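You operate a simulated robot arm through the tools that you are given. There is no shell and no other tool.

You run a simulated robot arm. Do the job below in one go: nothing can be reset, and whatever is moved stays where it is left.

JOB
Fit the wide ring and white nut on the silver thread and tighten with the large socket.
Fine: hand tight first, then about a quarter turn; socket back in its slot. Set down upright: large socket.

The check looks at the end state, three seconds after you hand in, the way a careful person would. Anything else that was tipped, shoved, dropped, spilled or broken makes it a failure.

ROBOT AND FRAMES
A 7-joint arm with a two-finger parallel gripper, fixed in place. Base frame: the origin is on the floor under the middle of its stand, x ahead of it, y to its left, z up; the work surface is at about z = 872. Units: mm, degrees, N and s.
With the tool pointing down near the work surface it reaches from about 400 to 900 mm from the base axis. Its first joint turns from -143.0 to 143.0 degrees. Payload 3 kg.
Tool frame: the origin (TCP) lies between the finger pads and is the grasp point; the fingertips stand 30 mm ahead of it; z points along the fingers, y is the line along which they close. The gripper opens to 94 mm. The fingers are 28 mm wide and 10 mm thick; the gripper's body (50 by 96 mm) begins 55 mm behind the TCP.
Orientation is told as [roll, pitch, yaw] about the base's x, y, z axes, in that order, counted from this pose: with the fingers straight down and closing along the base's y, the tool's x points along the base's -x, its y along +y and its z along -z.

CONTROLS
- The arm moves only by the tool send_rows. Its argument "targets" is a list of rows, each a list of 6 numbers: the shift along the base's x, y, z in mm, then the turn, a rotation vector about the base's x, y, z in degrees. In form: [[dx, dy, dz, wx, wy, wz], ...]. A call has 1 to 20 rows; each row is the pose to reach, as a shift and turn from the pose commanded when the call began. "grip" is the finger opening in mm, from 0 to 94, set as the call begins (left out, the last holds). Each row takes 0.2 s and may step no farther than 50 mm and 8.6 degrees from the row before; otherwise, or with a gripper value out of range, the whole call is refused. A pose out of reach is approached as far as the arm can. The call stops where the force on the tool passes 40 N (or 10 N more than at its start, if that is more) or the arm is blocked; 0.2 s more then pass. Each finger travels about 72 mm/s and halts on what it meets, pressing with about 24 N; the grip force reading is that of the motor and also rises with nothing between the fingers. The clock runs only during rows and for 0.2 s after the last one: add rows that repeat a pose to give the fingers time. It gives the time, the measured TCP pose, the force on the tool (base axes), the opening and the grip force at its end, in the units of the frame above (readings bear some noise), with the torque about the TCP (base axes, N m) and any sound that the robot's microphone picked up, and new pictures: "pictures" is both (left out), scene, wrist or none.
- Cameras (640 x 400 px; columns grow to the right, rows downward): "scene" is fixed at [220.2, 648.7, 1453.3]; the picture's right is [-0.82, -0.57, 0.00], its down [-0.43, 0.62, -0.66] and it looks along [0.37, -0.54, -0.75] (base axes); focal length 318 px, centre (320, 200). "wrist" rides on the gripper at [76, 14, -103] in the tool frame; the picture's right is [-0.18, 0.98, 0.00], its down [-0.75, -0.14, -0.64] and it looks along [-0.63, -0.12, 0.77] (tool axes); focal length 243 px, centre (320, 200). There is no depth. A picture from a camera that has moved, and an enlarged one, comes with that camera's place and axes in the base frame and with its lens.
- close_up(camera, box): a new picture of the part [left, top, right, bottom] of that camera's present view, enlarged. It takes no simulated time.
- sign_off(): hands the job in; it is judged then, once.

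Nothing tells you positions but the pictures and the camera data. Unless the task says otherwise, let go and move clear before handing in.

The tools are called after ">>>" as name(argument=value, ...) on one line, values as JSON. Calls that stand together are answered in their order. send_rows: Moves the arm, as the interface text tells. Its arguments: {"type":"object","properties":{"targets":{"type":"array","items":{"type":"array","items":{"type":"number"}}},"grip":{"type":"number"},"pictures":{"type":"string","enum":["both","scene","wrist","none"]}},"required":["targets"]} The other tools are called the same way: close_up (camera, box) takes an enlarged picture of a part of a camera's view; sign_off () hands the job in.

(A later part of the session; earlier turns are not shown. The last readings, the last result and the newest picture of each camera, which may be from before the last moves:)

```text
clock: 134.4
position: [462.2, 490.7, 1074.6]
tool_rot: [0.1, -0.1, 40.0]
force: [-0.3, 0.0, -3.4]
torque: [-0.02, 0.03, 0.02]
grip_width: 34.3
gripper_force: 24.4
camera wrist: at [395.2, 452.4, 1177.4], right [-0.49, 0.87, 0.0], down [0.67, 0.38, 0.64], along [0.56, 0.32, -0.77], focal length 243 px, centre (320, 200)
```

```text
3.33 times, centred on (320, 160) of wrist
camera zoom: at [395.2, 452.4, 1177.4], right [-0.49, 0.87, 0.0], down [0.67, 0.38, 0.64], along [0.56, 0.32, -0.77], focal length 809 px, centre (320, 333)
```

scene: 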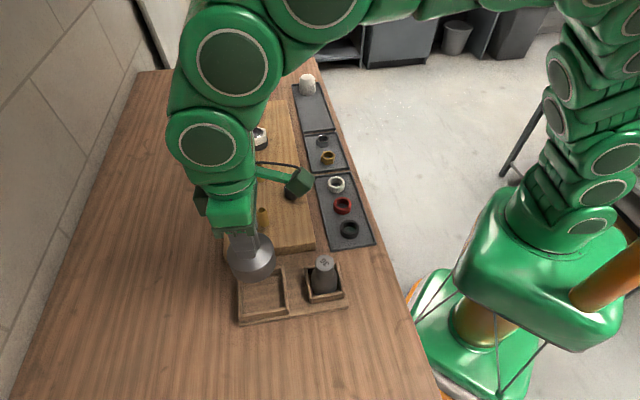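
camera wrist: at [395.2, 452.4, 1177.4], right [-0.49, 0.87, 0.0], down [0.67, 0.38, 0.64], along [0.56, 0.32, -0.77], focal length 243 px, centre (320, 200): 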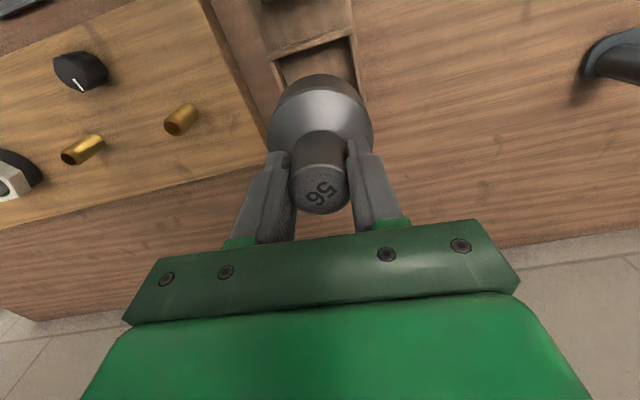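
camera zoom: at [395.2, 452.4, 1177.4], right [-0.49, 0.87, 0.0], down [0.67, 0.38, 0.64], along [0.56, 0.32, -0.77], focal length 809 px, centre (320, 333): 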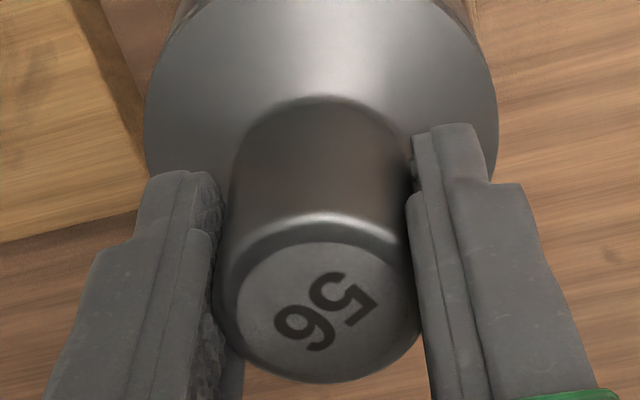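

The socket is out of its slot and hanging upright. Next I'll carry it high over to the nut.

>>> send_rows(targets=[[30, -32, 0, 0, 0, 0], [60, -64, 0, 0, 0, 0], [91, -96, 0, 0, 0, 0], [121, -128, 0, 0, 0, 0], [151, -160, 0, 0, 0, 0], [182, -192, 0, 0, 0, 0], [212, -224, 0, 0, 0, 0], [242, -256, 0, 0, 0, 0], [273, -288, 0, 0, 0, 0], [302.8, -320.4, 0, 0, 0, -0.8], [302.8, -320.4, 0, 0, 0, -0.8], [302.8, -320.4, 0, 0, 0, -0.8], [302.8, -320.4, 0, 0, 0, -0.8]])

>>> close_up(camera="scene", box=[216, 80, 296, 160])

>>> close_up(camera="wrist", box=[220, 40, 420, 220])

```text
clock: 137.2
position: [766.3, 167.9, 1075.5]
tool_rot: [0.1, 0.0, 39.2]
force: [0.0, -0.2, -3.4]
torque: [-0.01, -0.01, 0.03]
grip_width: 34.6
gripper_force: 23.5
camera wrist: at [697.1, 130.5, 1178.3], right [-0.48, 0.88, 0.0], down [0.67, 0.37, 0.64], along [0.56, 0.31, -0.77], focal length 243 px, centre (320, 200)
```

scene: 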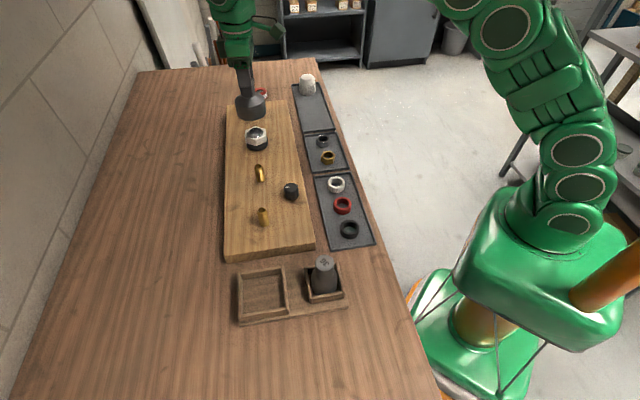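
wrist: 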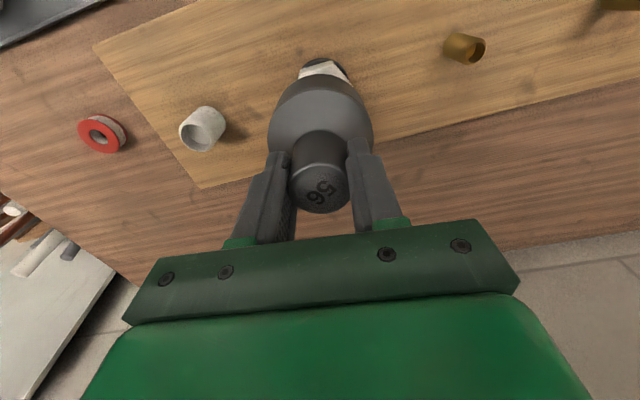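

```text
5.00 times, centred on (256, 120) of scene
camera zoom: at [220.2, 648.7, 1453.3], right [-0.82, -0.57, 0.0], down [-0.43, 0.62, -0.66], along [0.37, -0.54, -0.75], focal length 1590 px, centre (640, 600)
```

zoom: 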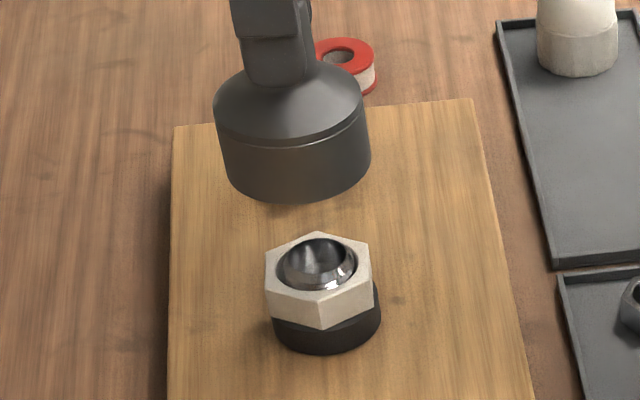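

```text
2.22 times, centred on (320, 130) of wrist
camera zoom: at [697.1, 130.5, 1178.3], right [-0.48, 0.88, 0.0], down [0.67, 0.37, 0.64], along [0.56, 0.31, -0.77], focal length 539 px, centre (320, 356)
```

zoom: 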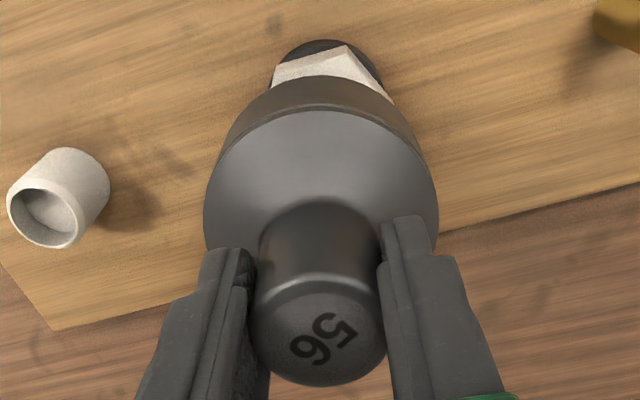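

>>> close_up(camera="wrist", box=[290, 45, 370, 95])

>>> close_up(camera="scene", box=[232, 90, 280, 150])

```text
8.00 times, centred on (330, 70) of wrist
camera zoom: at [697.1, 130.5, 1178.3], right [-0.48, 0.88, 0.0], down [0.67, 0.37, 0.64], along [0.56, 0.31, -0.77], focal length 1941 px, centre (240, 1240)
```

zoom: 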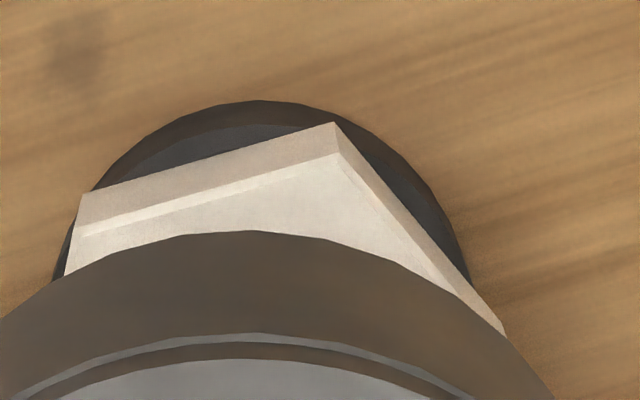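

```text
6.67 times, centred on (256, 120) of scene
camera zoom: at [220.2, 648.7, 1453.3], right [-0.82, -0.57, 0.0], down [-0.43, 0.62, -0.66], along [0.37, -0.54, -0.75], focal length 2119 px, centre (747, 733)
```

zoom: 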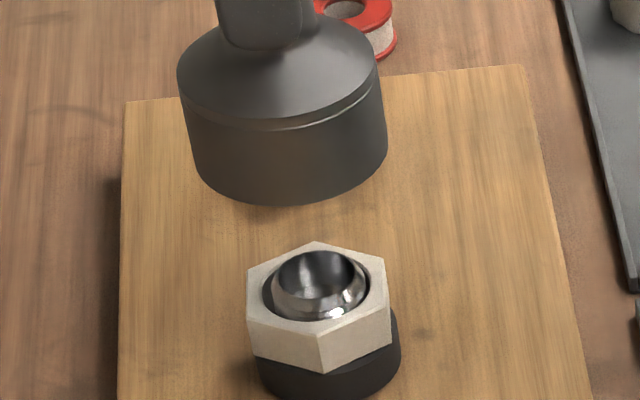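

Using both cameras, the socket needs about (-1.7, +3.1) mm to sit over the nut's axis. I'll shift and lower until its rim is just above the nut.

>>> send_rows(targets=[[-1.7, 3.1, 0, 0, 0, 0.5], [-1.7, 3.1, -15, 0, 0, 0.5], [-1.7, 3.1, -30, 0, 0, 0.5], [-1.7, 3.1, -42, 0, 0, 0.5], [-1.7, 3.1, -42, 0, 0, 0.5], [-1.7, 3.1, -42, 0, 0, 0.5]], pictures="none")

>>> close_up(camera="wrist", box=[290, 55, 370, 105])

>>> close_up(camera="scene", box=[232, 100, 280, 160])

```text
clock: 138.6
position: [763.1, 170.2, 1032.2]
tool_rot: [0.0, 0.0, 39.7]
force: [-0.1, 0.3, -3.1]
torque: [-0.03, -0.02, 0.0]
grip_width: 34.1
gripper_force: 24.3
```

```text
8.00 times, centred on (330, 80) of wrist
camera zoom: at [695.7, 133.0, 1134.0], right [-0.49, 0.87, 0.0], down [0.67, 0.37, 0.64], along [0.56, 0.31, -0.77], focal length 1941 px, centre (240, 1160)
```

zoom: 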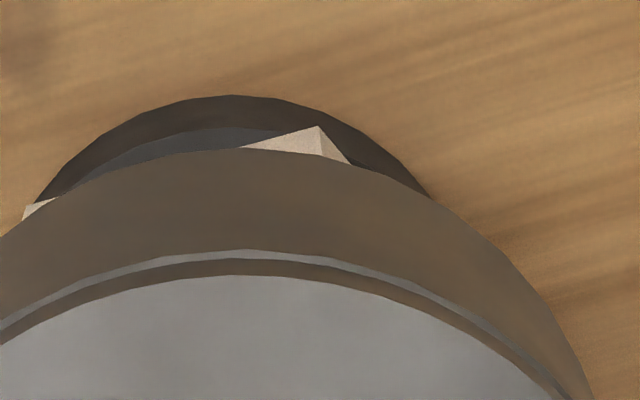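

```text
6.67 times, centred on (256, 130) of scene
camera zoom: at [220.2, 648.7, 1453.3], right [-0.82, -0.57, 0.0], down [-0.43, 0.62, -0.66], along [0.37, -0.54, -0.75], focal length 2119 px, centre (747, 667)
```

zoom: 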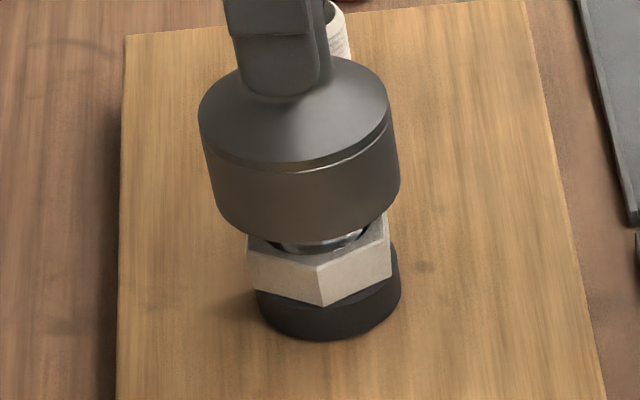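

Alignment looks good: the predicted and observed nut corner agree within 0.4 mm. I'll lower gently to find contact.

>>> send_rows(targets=[[0, 0, -4, 0, 0, 0], [0, 0, -8, 0, 0, 0], [0, 0, -10, 0, 0, 0], [0, 0, -10, 0, 0, 0]], pictures="none")

>>> send_rows(targets=[[0, 0, -1, 0, 0, 0], [0, 0, -2, 0, 0, 0], [0, 0, -2, 0, 0, 0]], pictures="none")

>>> close_up(camera="scene", box=[232, 100, 280, 160])

```text
clock: 139.6
position: [763.3, 172.8, 1021.4]
tool_rot: [0.0, 0.0, 39.7]
force: [0.5, -0.5, -3.8]
torque: [0.0, 0.02, -0.01]
grip_width: 34.5
gripper_force: 23.7
```

```text
clock: 140.4
position: [761.7, 171.9, 1018.6]
tool_rot: [0.1, 0.1, 39.8]
force: [-0.1, 0.4, -4.5]
torque: [0.0, 0.0, 0.01]
grip_width: 34.3
gripper_force: 24.0
```

```text
6.67 times, centred on (256, 130) of scene
camera zoom: at [220.2, 648.7, 1453.3], right [-0.82, -0.57, 0.0], down [-0.43, 0.62, -0.66], along [0.37, -0.54, -0.75], focal length 2119 px, centre (747, 667)
```

zoom: 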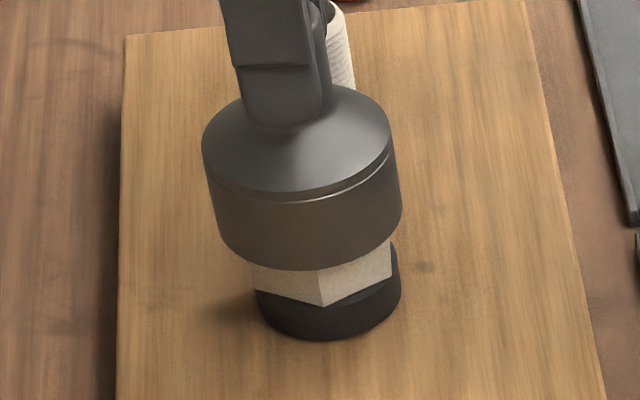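

>>> send_rows(targets=[[0, 0, -1, 0, 0, 0], [0, 0, -2, 0, 0, 0], [0, 0, -2, 0, 0, 0]], pictures="none")

>>> send_rows(targets=[[0, 0, -1, 0, 0, 0], [0, 0, -1, 0, 0, 0]], pictures="none")

>>> send_rows(targets=[[0, 0, -1, 0, 0, 0], [0, 0, -1, 0, 0, 0]], pictures="none")

>>> close_up(camera="scene", box=[232, 100, 280, 160])

```text
clock: 141.2
position: [762.7, 174.3, 1017.2]
tool_rot: [0.0, 0.0, 39.6]
force: [0.3, 0.9, -4.5]
torque: [0.02, 0.0, -0.01]
grip_width: 34.1
gripper_force: 23.9
```

```text
clock: 141.8
position: [763.1, 173.6, 1015.8]
tool_rot: [0.0, 0.0, 39.7]
force: [0.8, -0.9, -3.3]
torque: [-0.02, -0.05, 0.02]
grip_width: 34.4
gripper_force: 23.9
```

```text
clock: 142.4
position: [763.8, 173.8, 1014.5]
tool_rot: [0.1, 0.0, 39.7]
force: [0.7, 0.6, -4.0]
torque: [0.0, 0.01, 0.01]
grip_width: 34.2
gripper_force: 23.9
```

```text
6.67 times, centred on (256, 130) of scene
camera zoom: at [220.2, 648.7, 1453.3], right [-0.82, -0.57, 0.0], down [-0.43, 0.62, -0.66], along [0.37, -0.54, -0.75], focal length 2119 px, centre (747, 667)
```

zoom: 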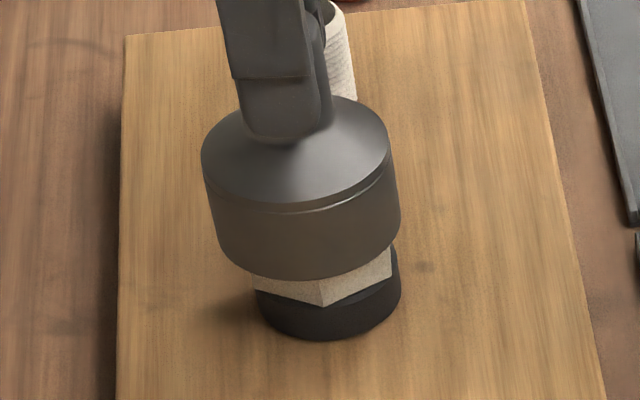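

No contact force yet, and the rim already appears a few mm below the nut's top, so the hex seems to be entering cleanly. I'll continue down in small steps.

>>> send_rows(targets=[[0, 0, -1, 0, 0, 0], [0, 0, -2, 0, 0, 0], [0, 0, -2, 0, 0, 0]], pictures="none")

>>> send_rows(targets=[[0, 0, -1, 0, 0, 0], [0, 0, -2, 0, 0, 0], [0, 0, -2, 0, 0, 0]], pictures="none")

>>> send_rows(targets=[[0, 0, -1, 0, 0, 0], [0, 0, -2, 0, 0, 0], [0, 0, -2, 0, 0, 0]], pictures="none")

>>> close_up(camera="scene", box=[232, 100, 280, 160])

```text
clock: 143.2
position: [762.3, 171.6, 1014.1]
tool_rot: [0.1, -0.1, 39.7]
force: [-2.3, 5.4, 16.5]
torque: [0.18, 0.06, -0.07]
grip_width: 34.2
gripper_force: 24.1
```

```text
clock: 144.0
position: [760.9, 171.8, 1011.8]
tool_rot: [0.1, 0.0, 39.7]
force: [3.6, 3.3, 16.9]
torque: [0.06, -0.21, -0.13]
grip_width: 34.4
gripper_force: 24.3
```

```text
clock: 144.8
position: [760.8, 172.2, 1009.4]
tool_rot: [-0.1, 0.0, 39.7]
force: [4.8, -0.8, 17.1]
torque: [-0.19, -0.41, -0.06]
grip_width: 34.1
gripper_force: 23.7
```

```text
6.67 times, centred on (256, 130) of scene
camera zoom: at [220.2, 648.7, 1453.3], right [-0.82, -0.57, 0.0], down [-0.43, 0.62, -0.66], along [0.37, -0.54, -0.75], focal length 2119 px, centre (747, 667)
```

zoom: 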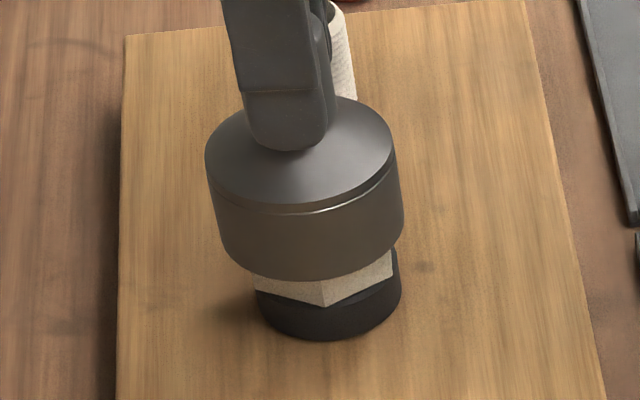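

The socket is resting on the nut rather than over it, and the handle slid slightly in the fingers at about 17 N. I'll ease the pressure and look closely before making a fine angular search.

>>> send_rows(targets=[[0, 0, 0.5, 0, 0, 0], [0, 0, 0.5, 0, 0, 0], [0, 0, 0.5, 0, 0, 0]])

>>> close_up(camera="scene", box=[240, 115, 272, 155])

>>> close_up(camera="wrist", box=[260, 60, 380, 150])

>>> close_up(camera="wrist", box=[240, 120, 400, 240])

```text
clock: 145.6
position: [761.5, 172.4, 1009.6]
tool_rot: [0.1, 0.0, 39.6]
force: [1.4, 0.3, -3.7]
torque: [-0.01, -0.02, -0.01]
grip_width: 33.6
gripper_force: 23.5
camera wrist: at [694.1, 135.6, 1113.0], right [-0.49, 0.87, 0.0], down [0.67, 0.37, 0.64], along [0.56, 0.31, -0.77], focal length 243 px, centre (320, 200)
```

scene: 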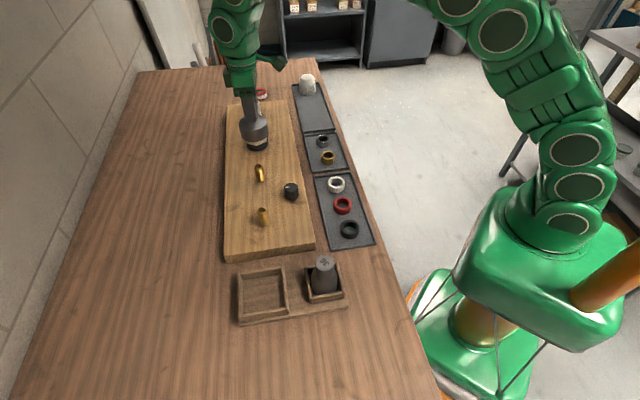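
wrist: 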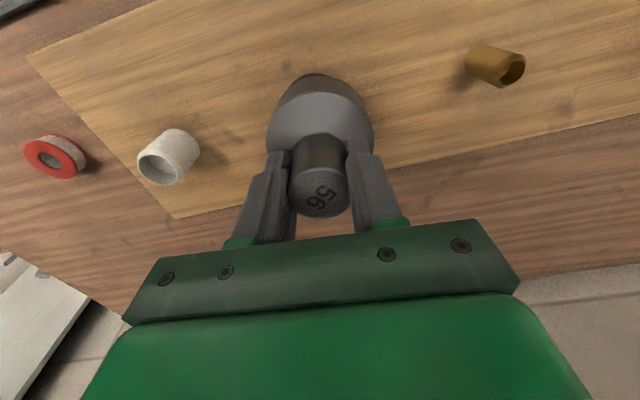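

```text
10.00 times, centred on (256, 135) of scene
camera zoom: at [220.2, 648.7, 1453.3], right [-0.82, -0.57, 0.0], down [-0.43, 0.62, -0.66], along [0.37, -0.54, -0.75], focal length 3179 px, centre (960, 850)
```

zoom: 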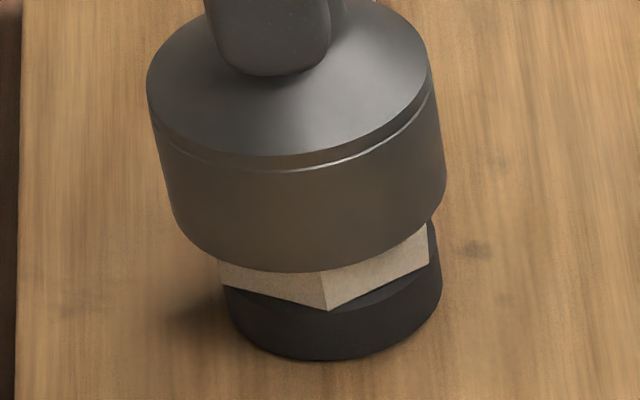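

```text
4.44 times, centred on (320, 105) of wrist
camera zoom: at [694.1, 135.6, 1113.0], right [-0.49, 0.87, 0.0], down [0.67, 0.37, 0.64], along [0.56, 0.31, -0.77], focal length 1078 px, centre (320, 622)
```

zoom: 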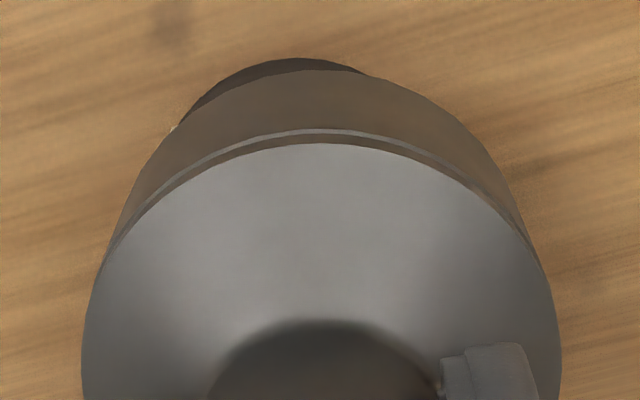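

```text
3.33 times, centred on (320, 180) of wrist
camera zoom: at [694.1, 135.6, 1113.0], right [-0.49, 0.87, 0.0], down [0.67, 0.37, 0.64], along [0.56, 0.31, -0.77], focal length 809 px, centre (320, 267)
```

zoom: 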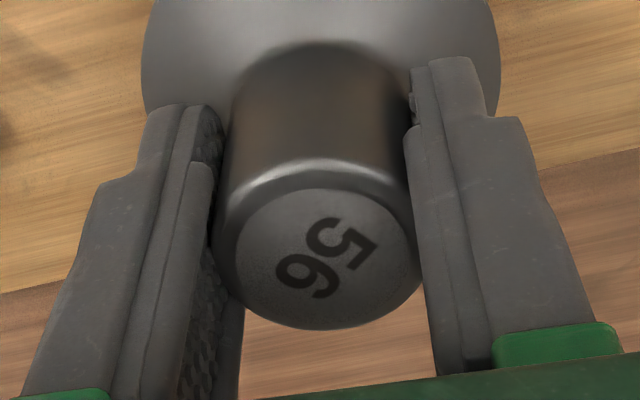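

>>> send_rows(targets=[[0, 0, -0.4, 0, 0, 0], [0, 0, -0.6, 0, 0, 0], [0, 0, -0.6, 0, 0, 0]], pictures="none")

>>> send_rows(targets=[[0, 0, 0, 0, 0, -2], [0, 0, 0, 0, 0, -2]], pictures="none")

>>> send_rows(targets=[[0, 0, 0, 0, 0, -2], [0, 0, 0, 0, 0, -2]], pictures="none")

>>> send_rows(targets=[[0, 0, 0, 0, 0, -2], [0, 0, 0, 0, 0, -2]], pictures="none")

```text
clock: 146.4
position: [762.1, 172.6, 1009.9]
tool_rot: [0.0, 0.0, 39.7]
force: [0.3, -0.4, -3.5]
torque: [0.02, 0.01, 0.01]
grip_width: 33.9
gripper_force: 24.2
```

```text
clock: 147.0
position: [762.4, 172.3, 1009.2]
tool_rot: [0.1, 0.0, 37.7]
force: [-0.1, -0.1, -3.1]
torque: [-0.01, 0.03, -0.02]
grip_width: 33.5
gripper_force: 24.0
```

```text
clock: 147.6
position: [762.7, 172.9, 1009.7]
tool_rot: [0.0, 0.0, 35.6]
force: [-0.5, -0.6, -3.7]
torque: [0.0, 0.02, 0.01]
grip_width: 33.8
gripper_force: 23.9
```

```text
clock: 148.2
position: [763.2, 172.7, 1010.7]
tool_rot: [0.1, 0.0, 33.7]
force: [-0.1, 0.6, -4.4]
torque: [-0.01, 0.0, 0.0]
grip_width: 33.8
gripper_force: 23.4
```

>>> send_rows(targets=[[0, 0, -1, 0, 0, 0], [0, 0, -1, 0, 0, 0]], pictures="none")

>>> send_rows(targets=[[0, 0, -1, 0, 0, 0], [0, 0, -1, 0, 0, 0]], pictures="none")

>>> close_up(camera="scene", box=[240, 115, 272, 155])

>>> close_up(camera="wrist", box=[240, 120, 400, 240])

```text
clock: 148.8
position: [764.0, 173.3, 1010.4]
tool_rot: [0.0, 0.0, 33.7]
force: [-3.3, -1.0, 7.6]
torque: [-0.14, 0.38, -0.04]
grip_width: 33.9
gripper_force: 23.6
```

```text
clock: 149.4
position: [764.7, 173.8, 1009.0]
tool_rot: [0.0, -0.1, 33.7]
force: [4.7, -0.4, 18.1]
torque: [-0.09, -0.32, -0.13]
grip_width: 33.7
gripper_force: 23.5
```

```text
10.00 times, centred on (256, 135) of scene
camera zoom: at [220.2, 648.7, 1453.3], right [-0.82, -0.57, 0.0], down [-0.43, 0.62, -0.66], along [0.37, -0.54, -0.75], focal length 3179 px, centre (960, 850)
```

zoom: 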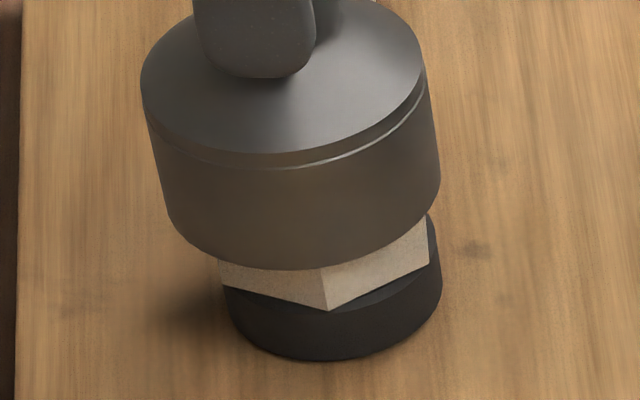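

```text
3.33 times, centred on (320, 180) of wrist
camera zoom: at [692.0, 142.9, 1111.4], right [-0.39, 0.92, 0.0], down [0.7, 0.3, 0.64], along [0.59, 0.25, -0.77], focal length 809 px, centre (320, 267)
```

zoom: 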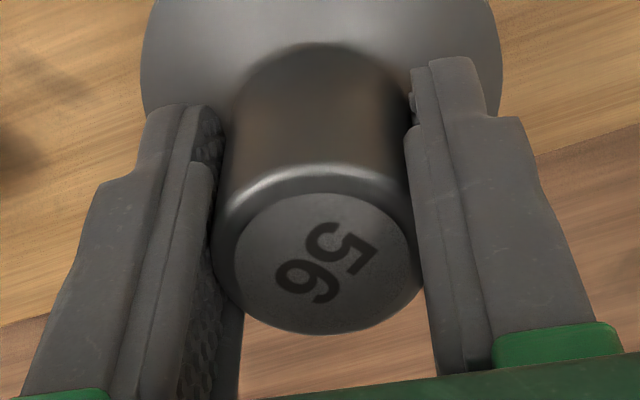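

The socket's rim rests on the nut and it has shifted off-axis, so I'll raise it clear and re-measure the alignment in free air with close views.

>>> send_rows(targets=[[0, 0, 4, 0, 0, 0], [0, 0, 8, 0, 0, 0], [0, 0, 8, 0, 0, 0], [0, 0, 8, 0, 0, 0]], pictures="none")

>>> close_up(camera="scene", box=[240, 110, 272, 150])

>>> close_up(camera="wrist", box=[280, 60, 360, 110])

>>> close_up(camera="wrist", box=[240, 60, 400, 220])

```text
clock: 150.4
position: [763.2, 171.4, 1015.4]
tool_rot: [0.0, 0.1, 33.7]
force: [-0.5, -0.2, -4.0]
torque: [0.0, 0.0, -0.02]
grip_width: 33.6
gripper_force: 24.1
```

```text
10.00 times, centred on (256, 130) of scene
camera zoom: at [220.2, 648.7, 1453.3], right [-0.82, -0.57, 0.0], down [-0.43, 0.62, -0.66], along [0.37, -0.54, -0.75], focal length 3179 px, centre (960, 900)
```

zoom: 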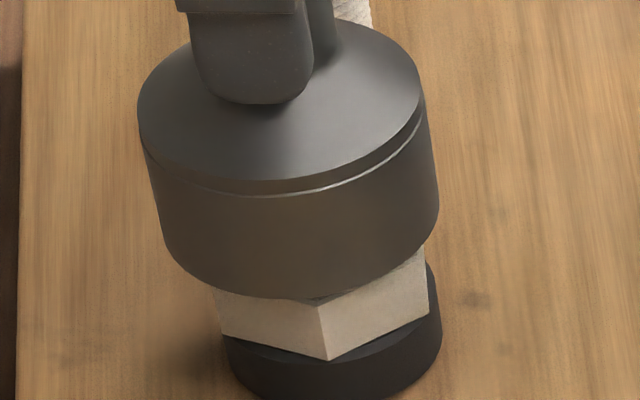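

```text
8.00 times, centred on (320, 85) of wrist
camera zoom: at [691.8, 142.8, 1118.7], right [-0.39, 0.92, 0.0], down [0.71, 0.3, 0.64], along [0.59, 0.25, -0.77], focal length 1941 px, centre (320, 1120)
```

zoom: 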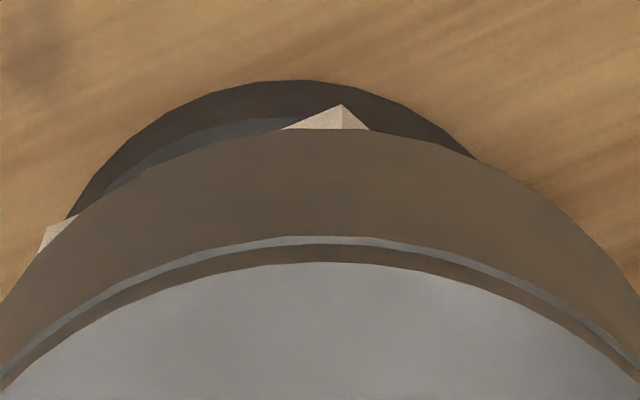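

```text
2.50 times, centred on (320, 140) of wrist
camera zoom: at [691.8, 142.8, 1118.7], right [-0.39, 0.92, 0.0], down [0.71, 0.3, 0.64], along [0.59, 0.25, -0.77], focal length 606 px, centre (320, 350)
```

zoom: 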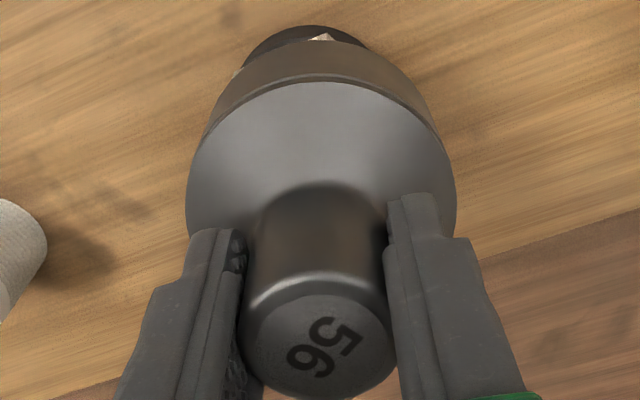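

The arm takes a couple of seconds to settle after long moves, which explains my misalignment. I'll wait, re-measure, then correct.

>>> send_rows(targets=[[0, 0, 3, 0, 0, 0], [0, 0, 3, 0, 0, 0], [0, 0, 3, 0, 0, 0], [0, 0, 3, 0, 0, 0], [0, 0, 3, 0, 0, 0], [0, 0, 3, 0, 0, 0], [0, 0, 3, 0, 0, 0], [0, 0, 3, 0, 0, 0], [0, 0, 3, 0, 0, 0], [0, 0, 3, 0, 0, 0]], pictures="none")

>>> close_up(camera="wrist", box=[280, 60, 360, 110])

>>> close_up(camera="scene", box=[240, 110, 272, 150])

>>> close_up(camera="wrist", box=[270, 110, 370, 230])

```text
clock: 152.6
position: [762.5, 171.6, 1019.4]
tool_rot: [0.1, 0.0, 33.6]
force: [0.3, 0.1, -3.5]
torque: [0.01, 0.01, -0.01]
grip_width: 33.7
gripper_force: 24.2
```

```text
8.00 times, centred on (320, 85) of wrist
camera zoom: at [691.6, 142.7, 1121.8], right [-0.39, 0.92, 0.0], down [0.71, 0.3, 0.64], along [0.59, 0.25, -0.77], focal length 1941 px, centre (320, 1120)
```

zoom: 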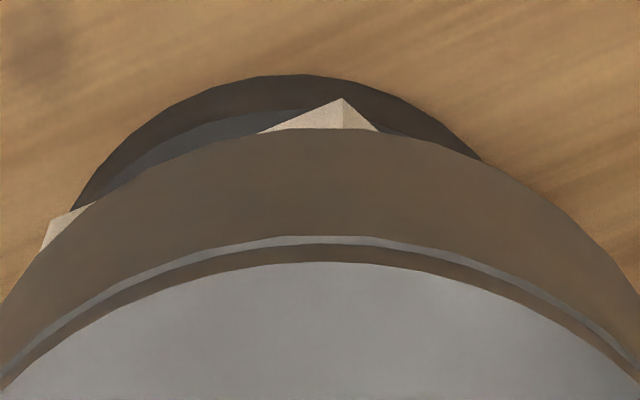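

```text
10.00 times, centred on (256, 130) of scene
camera zoom: at [220.2, 648.7, 1453.3], right [-0.82, -0.57, 0.0], down [-0.43, 0.62, -0.66], along [0.37, -0.54, -0.75], focal length 3179 px, centre (960, 900)
```

zoom: 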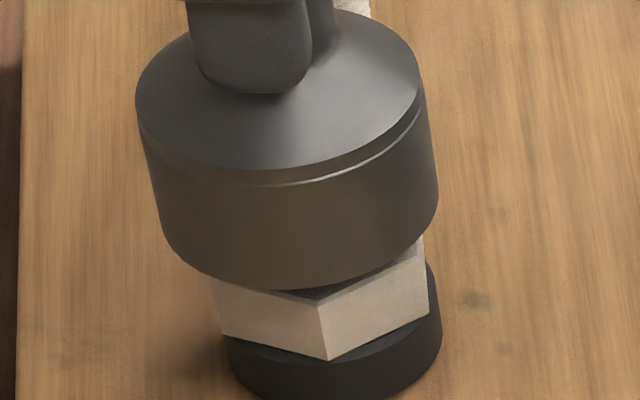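

```text
3.33 times, centred on (320, 170) of wrist
camera zoom: at [691.6, 142.7, 1121.8], right [-0.39, 0.92, 0.0], down [0.71, 0.3, 0.64], along [0.59, 0.25, -0.77], focal length 809 px, centre (320, 300)
```

zoom: 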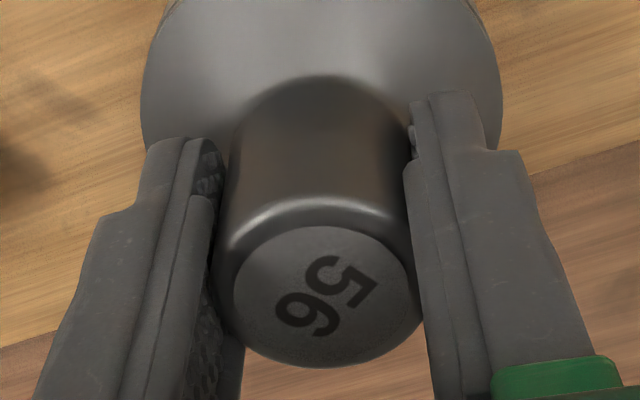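

>>> close_up(camera="wrist", box=[296, 170, 344, 220])

>>> send_rows(targets=[[-0.9, -4.1, 0, 0, 0, 0], [-0.9, -4.1, 0, 0, 0, 0], [-0.9, -4.1, 0, 0, 0, 0], [-0.9, -4.1, 0, 0, 0, 0], [-0.9, -4.1, 0, 0, 0, 0], [-0.9, -4.1, 0, 0, 0, 0], [-0.9, -4.1, 0, 0, 0, 0], [-0.9, -4.1, 0, 0, 0, 0], [-0.9, -4.1, 0, 0, 0, 0], [-0.9, -4.1, 0, 0, 0, 0]], pictures="none")

>>> close_up(camera="wrist", box=[280, 60, 360, 110])

>>> close_up(camera="scene", box=[240, 110, 272, 150])

```text
8.00 times, centred on (320, 195) of wrist
camera zoom: at [691.6, 142.7, 1121.8], right [-0.39, 0.92, 0.0], down [0.71, 0.3, 0.64], along [0.59, 0.25, -0.77], focal length 1941 px, centre (320, 240)
```

zoom: 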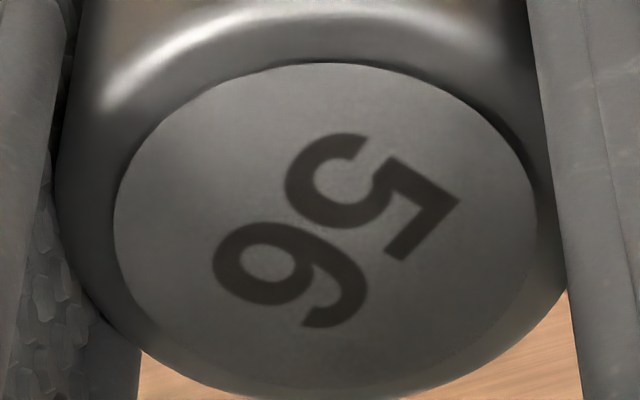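

```text
clock: 154.8
position: [761.8, 168.2, 1019.7]
tool_rot: [-0.1, 0.0, 33.7]
force: [-0.5, 0.1, -4.4]
torque: [0.02, 0.01, 0.03]
grip_width: 33.5
gripper_force: 23.7
```

```text
8.00 times, centred on (320, 85) of wrist
camera zoom: at [690.7, 138.6, 1122.5], right [-0.39, 0.92, 0.0], down [0.71, 0.3, 0.64], along [0.59, 0.25, -0.77], focal length 1941 px, centre (320, 1120)
```

zoom: 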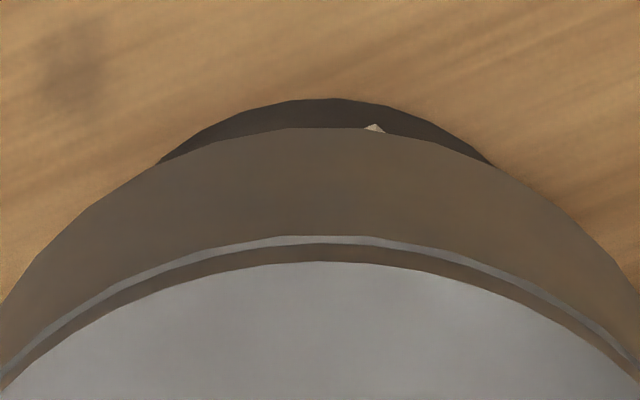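

```text
10.00 times, centred on (256, 130) of scene
camera zoom: at [220.2, 648.7, 1453.3], right [-0.82, -0.57, 0.0], down [-0.43, 0.62, -0.66], along [0.37, -0.54, -0.75], focal length 3179 px, centre (960, 900)
```

zoom: 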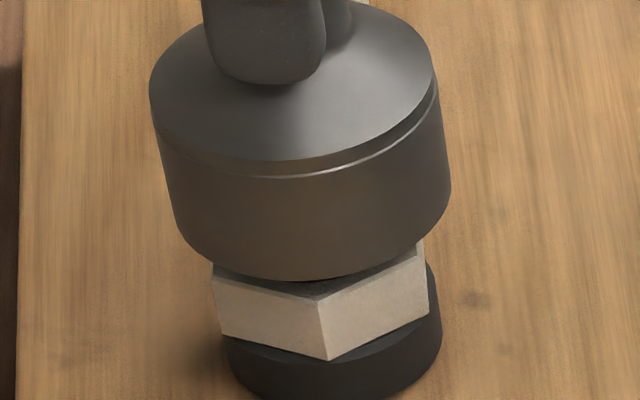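

Both views now show the socket centred over the nut. I'll trim the yaw by +4° to match the hex and lower again in small steps.

>>> send_rows(targets=[[0, 0, 0, 0, 0, 4], [0, 0, -3, 0, 0, 4], [0, 0, -6, 0, 0, 4], [0, 0, -8, 0, 0, 4], [0, 0, -8, 0, 0, 4], [0, 0, -8, 0, 0, 4], [0, 0, -8, 0, 0, 4]], pictures="none")

>>> send_rows(targets=[[0, 0, -1, 0, 0, 0], [0, 0, -1, 0, 0, 0]], pictures="none")

>>> send_rows(targets=[[0, 0, -1, 0, 0, 0], [0, 0, -1, 0, 0, 0]], pictures="none")

>>> send_rows(targets=[[0, 0, -0.7, 0, 0, 0], [0, 0, -0.7, 0, 0, 0]], pictures="none")

>>> close_up(camera="scene", box=[240, 110, 272, 150])

```text
clock: 156.4
position: [763.0, 168.9, 1009.3]
tool_rot: [0.0, 0.1, 37.7]
force: [1.0, -0.5, -2.7]
torque: [0.03, 0.01, -0.02]
grip_width: 33.7
gripper_force: 23.4
```

```text
clock: 157.0
position: [762.3, 168.2, 1008.6]
tool_rot: [0.0, 0.0, 37.8]
force: [0.2, -0.5, -3.5]
torque: [0.01, 0.0, -0.03]
grip_width: 33.7
gripper_force: 23.8
```

```text
clock: 157.6
position: [761.2, 168.5, 1007.6]
tool_rot: [0.1, 0.0, 37.8]
force: [-0.1, 0.5, -0.3]
torque: [-0.04, -0.01, -0.01]
grip_width: 33.9
gripper_force: 24.2
```

```text
clock: 158.2
position: [761.9, 167.1, 1008.2]
tool_rot: [0.0, -0.1, 37.7]
force: [-1.3, -3.6, 7.0]
torque: [-0.32, 0.18, -0.04]
grip_width: 33.6
gripper_force: 24.0
```

```text
10.00 times, centred on (256, 130) of scene
camera zoom: at [220.2, 648.7, 1453.3], right [-0.82, -0.57, 0.0], down [-0.43, 0.62, -0.66], along [0.37, -0.54, -0.75], focal length 3179 px, centre (960, 900)
```

zoom: 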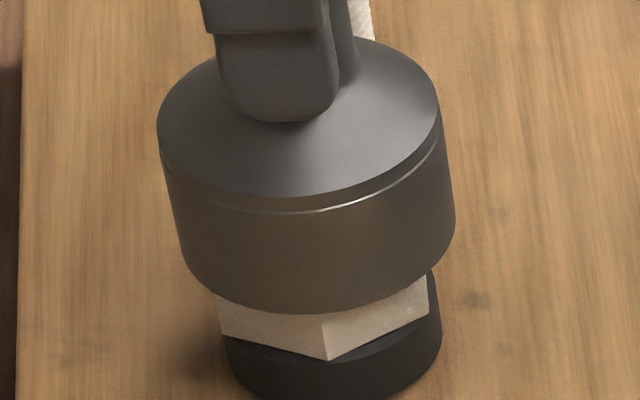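

>>> send_rows(targets=[[0, 0, 0, 0, 0, -1.5], [0, 0, 0, 0, 0, -1.5]], pictures="none")

>>> send_rows(targets=[[0, 0, 0, 0, 0, -1.5], [0, 0, 0, 0, 0, -1.5]], pictures="none")

>>> send_rows(targets=[[0, 0, 0, 0, 0, -1.5], [0, 0, 0, 0, 0, -1.5]], pictures="none")

>>> send_rows(targets=[[0, 0, 0, 0, 0, -1.5], [0, 0, 0, 0, 0, -1.5]], pictures="none")

```text
clock: 158.8
position: [761.6, 170.3, 1007.9]
tool_rot: [0.0, 0.1, 36.3]
force: [0.8, -1.6, 8.4]
torque: [-0.11, -0.13, -0.07]
grip_width: 33.8
gripper_force: 23.6
```

```text
clock: 159.4
position: [761.1, 169.3, 1007.3]
tool_rot: [-0.1, -0.1, 34.8]
force: [-0.2, 3.4, 18.2]
torque: [0.26, -0.03, 0.02]
grip_width: 33.6
gripper_force: 24.0
```

```text
clock: 160.0
position: [761.9, 169.1, 1006.1]
tool_rot: [0.1, 0.0, 33.2]
force: [2.4, 1.7, 17.9]
torque: [0.11, -0.08, 0.06]
grip_width: 33.6
gripper_force: 24.6
```

```text
clock: 160.6
position: [760.6, 169.7, 1007.3]
tool_rot: [0.0, -0.1, 31.7]
force: [3.6, 1.1, 9.0]
torque: [0.15, -0.32, 0.0]
grip_width: 33.8
gripper_force: 23.9
```

>>> close_up(camera="scene", box=[240, 110, 272, 150])

>>> close_up(camera="wrist", box=[260, 60, 380, 230])

```text
10.00 times, centred on (256, 130) of scene
camera zoom: at [220.2, 648.7, 1453.3], right [-0.82, -0.57, 0.0], down [-0.43, 0.62, -0.66], along [0.37, -0.54, -0.75], focal length 3179 px, centre (960, 900)
```

zoom: 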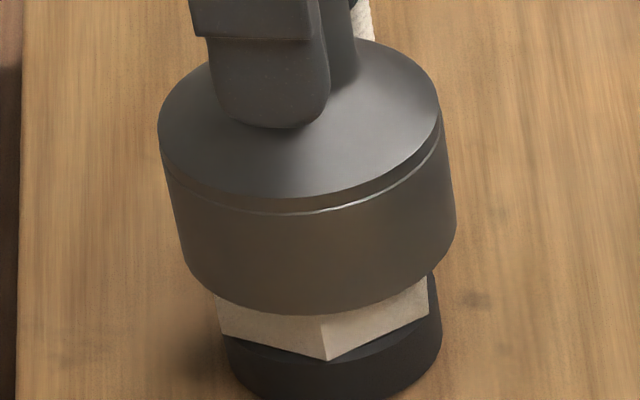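

```text
2.35 times, centred on (320, 145) of wrist
camera zoom: at [689.1, 141.6, 1110.1], right [-0.36, 0.93, 0.0], down [0.72, 0.28, 0.64], along [0.6, 0.23, -0.77], focal length 571 px, centre (320, 329)
```

zoom: 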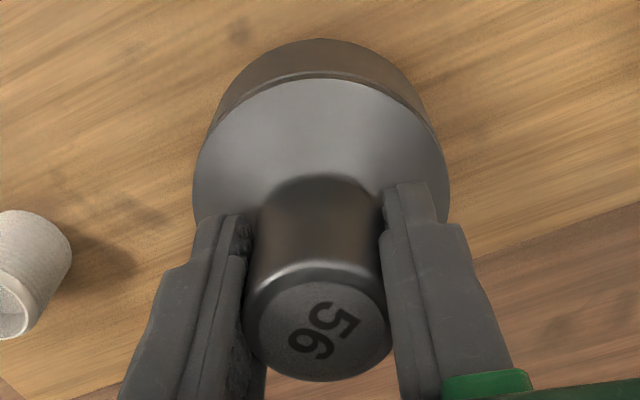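

The rim sits right on the nut's top face without entering, so the hex is probably clocked 30° from what I assumed. I'll lift a little, rotate to the other candidate angle (about yaw 12), and try again.

>>> send_rows(targets=[[0, 0, 2.5, 0, 0, 0], [0, 0, 2.5, 0, 0, -7], [0, 0, 2.5, 0, 0, -14], [0, 0, 2.5, 0, 0, -19.7], [0, 0, 2.5, 0, 0, -19.7], [0, 0, 2.5, 0, 0, -19.7], [0, 0, 2.5, 0, 0, -19.7], [0, 0, 2.5, 0, 0, -19.7], [0, 0, 2.5, 0, 0, -19.7]], pictures="none")

>>> close_up(camera="wrist", box=[280, 60, 360, 110])

>>> close_up(camera="scene", box=[240, 110, 272, 150])

>>> close_up(camera="wrist", box=[270, 110, 370, 230])

```text
clock: 162.6
position: [761.0, 168.2, 1010.5]
tool_rot: [0.1, -0.1, 12.1]
force: [-0.2, -0.3, -2.8]
torque: [0.01, 0.02, -0.03]
grip_width: 33.8
gripper_force: 24.0
```

```text
8.00 times, centred on (320, 85) of wrist
camera zoom: at [684.2, 167.0, 1113.4], right [-0.02, 1.0, 0.0], down [0.77, 0.02, 0.64], along [0.64, 0.02, -0.77], focal length 1941 px, centre (320, 1120)
```

zoom: 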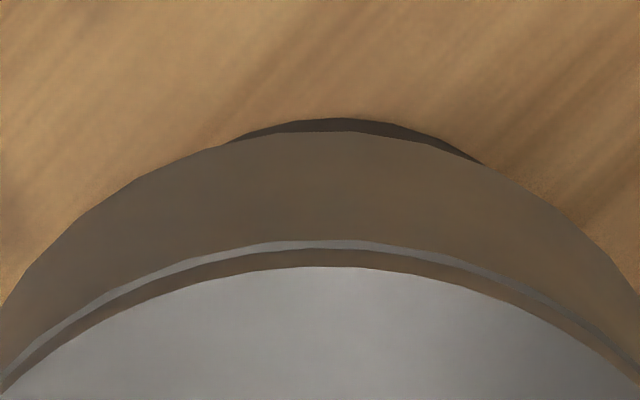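

```text
10.00 times, centred on (256, 130) of scene
camera zoom: at [220.2, 648.7, 1453.3], right [-0.82, -0.57, 0.0], down [-0.43, 0.62, -0.66], along [0.37, -0.54, -0.75], focal length 3179 px, centre (960, 900)
```

zoom: 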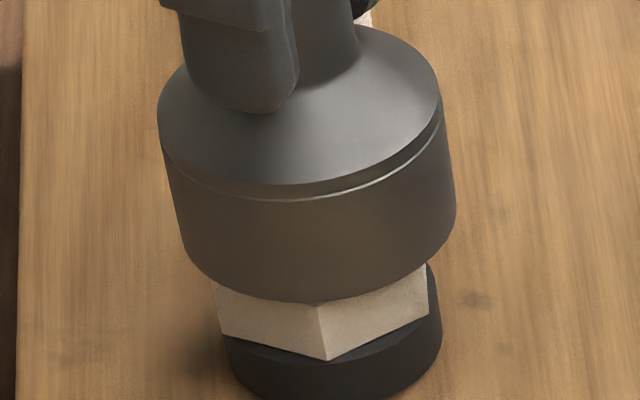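

```text
3.33 times, centred on (320, 170) of wrist
camera zoom: at [684.2, 167.0, 1113.4], right [-0.02, 1.0, 0.0], down [0.77, 0.02, 0.64], along [0.64, 0.02, -0.77], focal length 809 px, centre (320, 300)
```

zoom: 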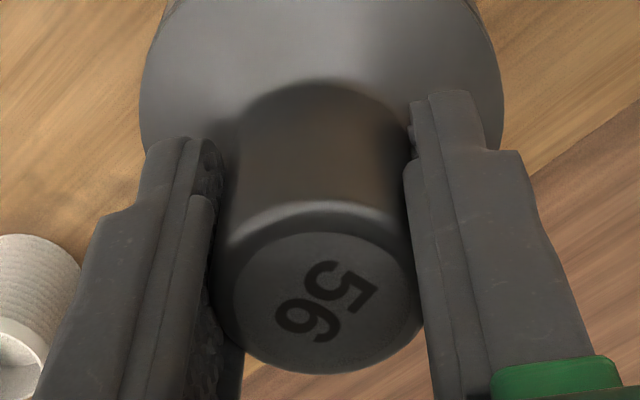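

>>> send_rows(targets=[[-0.2, 1.3, 0, 0, 0, -2], [-0.2, 1.3, -1, 0, 0, -2], [-0.2, 1.3, -2, 0, 0, -2], [-0.2, 1.3, -2, 0, 0, -2], [-0.2, 1.3, -2, 0, 0, -2], [-0.2, 1.3, -2, 0, 0, -2]], pictures="none")

>>> send_rows(targets=[[0, 0, -0.5, 0, 0, 0], [0, 0, -0.5, 0, 0, 0]], pictures="none")

>>> send_rows(targets=[[0, 0, -0.4, 0, 0, 0], [0, 0, -0.4, 0, 0, 0]], pictures="none")

```text
clock: 164.0
position: [763.4, 171.1, 1007.3]
tool_rot: [0.1, 0.0, 10.0]
force: [0.4, 0.5, -3.0]
torque: [-0.02, -0.01, -0.02]
grip_width: 33.8
gripper_force: 23.6
```

```text
clock: 164.6
position: [762.1, 170.4, 1007.2]
tool_rot: [0.0, 0.0, 10.0]
force: [-0.2, -0.2, -2.9]
torque: [0.01, -0.01, 0.0]
grip_width: 33.5
gripper_force: 24.2
```

```text
clock: 165.2
position: [762.4, 170.4, 1006.5]
tool_rot: [0.1, 0.0, 10.0]
force: [-0.1, 0.4, -2.7]
torque: [-0.01, 0.0, -0.02]
grip_width: 33.6
gripper_force: 24.4
```

>>> send_rows(targets=[[0, 0, -1, 0, 0, 0], [0, 0, -1, 0, 0, 0]], pictures="none")

>>> send_rows(targets=[[0, 0, -1, 0, 0, 0], [0, 0, -1, 0, 0, 0]], pictures="none")

>>> close_up(camera="scene", box=[240, 110, 272, 150])

```text
clock: 165.8
position: [761.8, 169.9, 1006.0]
tool_rot: [-0.1, 0.0, 10.0]
force: [1.0, 0.8, 5.2]
torque: [0.09, 0.03, 0.01]
grip_width: 33.7
gripper_force: 24.4
```

```text
clock: 166.4
position: [761.6, 169.3, 1008.1]
tool_rot: [0.0, -0.1, 10.0]
force: [-0.2, 0.3, 14.8]
torque: [0.04, 0.21, 0.0]
grip_width: 33.5
gripper_force: 24.0
```

```text
10.00 times, centred on (256, 130) of scene
camera zoom: at [220.2, 648.7, 1453.3], right [-0.82, -0.57, 0.0], down [-0.43, 0.62, -0.66], along [0.37, -0.54, -0.75], focal length 3179 px, centre (960, 900)
```

zoom: 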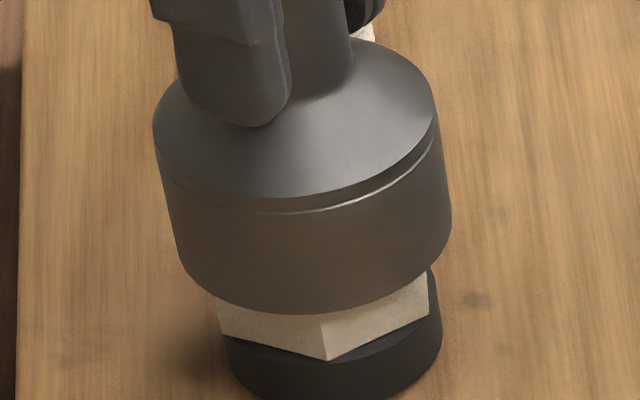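

Contact is symmetric now, with low side forces. I'll keep light pressure and sweep slowly clockwise in small steps to find where the hex drops in.

>>> send_rows(targets=[[0, 0, 0.3, 0, 0, -1.5], [0, 0, 0.3, 0, 0, -1.5]], pictures="none")

>>> send_rows(targets=[[0, 0, 0, 0, 0, -1.5], [0, 0, 0, 0, 0, -1.5]], pictures="none")

>>> send_rows(targets=[[0, 0, 0, 0, 0, -1.5], [0, 0, 0, 0, 0, -1.5]], pictures="none")

>>> send_rows(targets=[[0, 0, 0, 0, 0, -1.5], [0, 0, 0, 0, 0, -1.5]], pictures="none")

>>> send_rows(targets=[[0, 0, 0, 0, 0, -1.5], [0, 0, 0, 0, 0, -1.5]], pictures="none")

```text
clock: 167.0
position: [762.9, 170.0, 1007.8]
tool_rot: [0.1, 0.0, 8.4]
force: [2.2, -2.1, 7.7]
torque: [-0.23, -0.2, 0.0]
grip_width: 33.9
gripper_force: 24.0
```

```text
clock: 167.6
position: [761.4, 172.6, 1006.2]
tool_rot: [0.0, 0.0, 7.0]
force: [0.1, -1.1, 8.0]
torque: [-0.1, -0.05, 0.0]
grip_width: 33.9
gripper_force: 23.5
```

```text
clock: 168.2
position: [762.0, 170.3, 1006.0]
tool_rot: [-0.1, 0.0, 5.4]
force: [0.1, 0.7, 5.0]
torque: [0.08, -0.06, -0.02]
grip_width: 33.8
gripper_force: 24.0
```

```text
clock: 168.8
position: [761.5, 171.5, 1007.6]
tool_rot: [0.1, 0.1, 4.0]
force: [0.1, 0.2, -1.8]
torque: [0.12, 0.0, 0.03]
grip_width: 34.0
gripper_force: 23.5
```

```text
clock: 169.4
position: [760.8, 170.6, 1007.0]
tool_rot: [0.1, 0.1, 2.5]
force: [-0.3, -1.1, 0.5]
torque: [0.03, -0.05, -0.05]
grip_width: 33.8
gripper_force: 24.3
```

The contact force dropped near yaw 3-4, a sign that the hex is lining up. I'll press down there gently.

>>> send_rows(targets=[[0, 0, -0.7, 0, 0, 1], [0, 0, -0.7, 0, 0, 1]], pictures="none")

>>> send_rows(targets=[[0, 0, -0.7, 0, 0, 0], [0, 0, -0.7, 0, 0, 0]], pictures="none")

>>> close_up(camera="scene", box=[240, 110, 272, 150])

```text
clock: 170.0
position: [761.0, 171.1, 1006.4]
tool_rot: [0.0, -0.1, 3.6]
force: [-1.7, -1.5, 15.9]
torque: [-0.04, -0.12, 0.01]
grip_width: 33.7
gripper_force: 23.9
```

```text
clock: 170.6
position: [762.1, 170.4, 1004.0]
tool_rot: [0.1, 0.0, 3.5]
force: [0.0, -2.9, 16.4]
torque: [-0.09, -0.34, -0.01]
grip_width: 33.8
gripper_force: 24.4
```

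```text
10.00 times, centred on (256, 130) of scene
camera zoom: at [220.2, 648.7, 1453.3], right [-0.82, -0.57, 0.0], down [-0.43, 0.62, -0.66], along [0.37, -0.54, -0.75], focal length 3179 px, centre (960, 900)
```

zoom: 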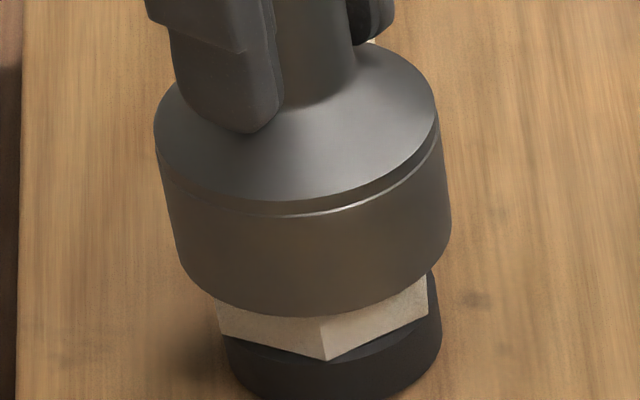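

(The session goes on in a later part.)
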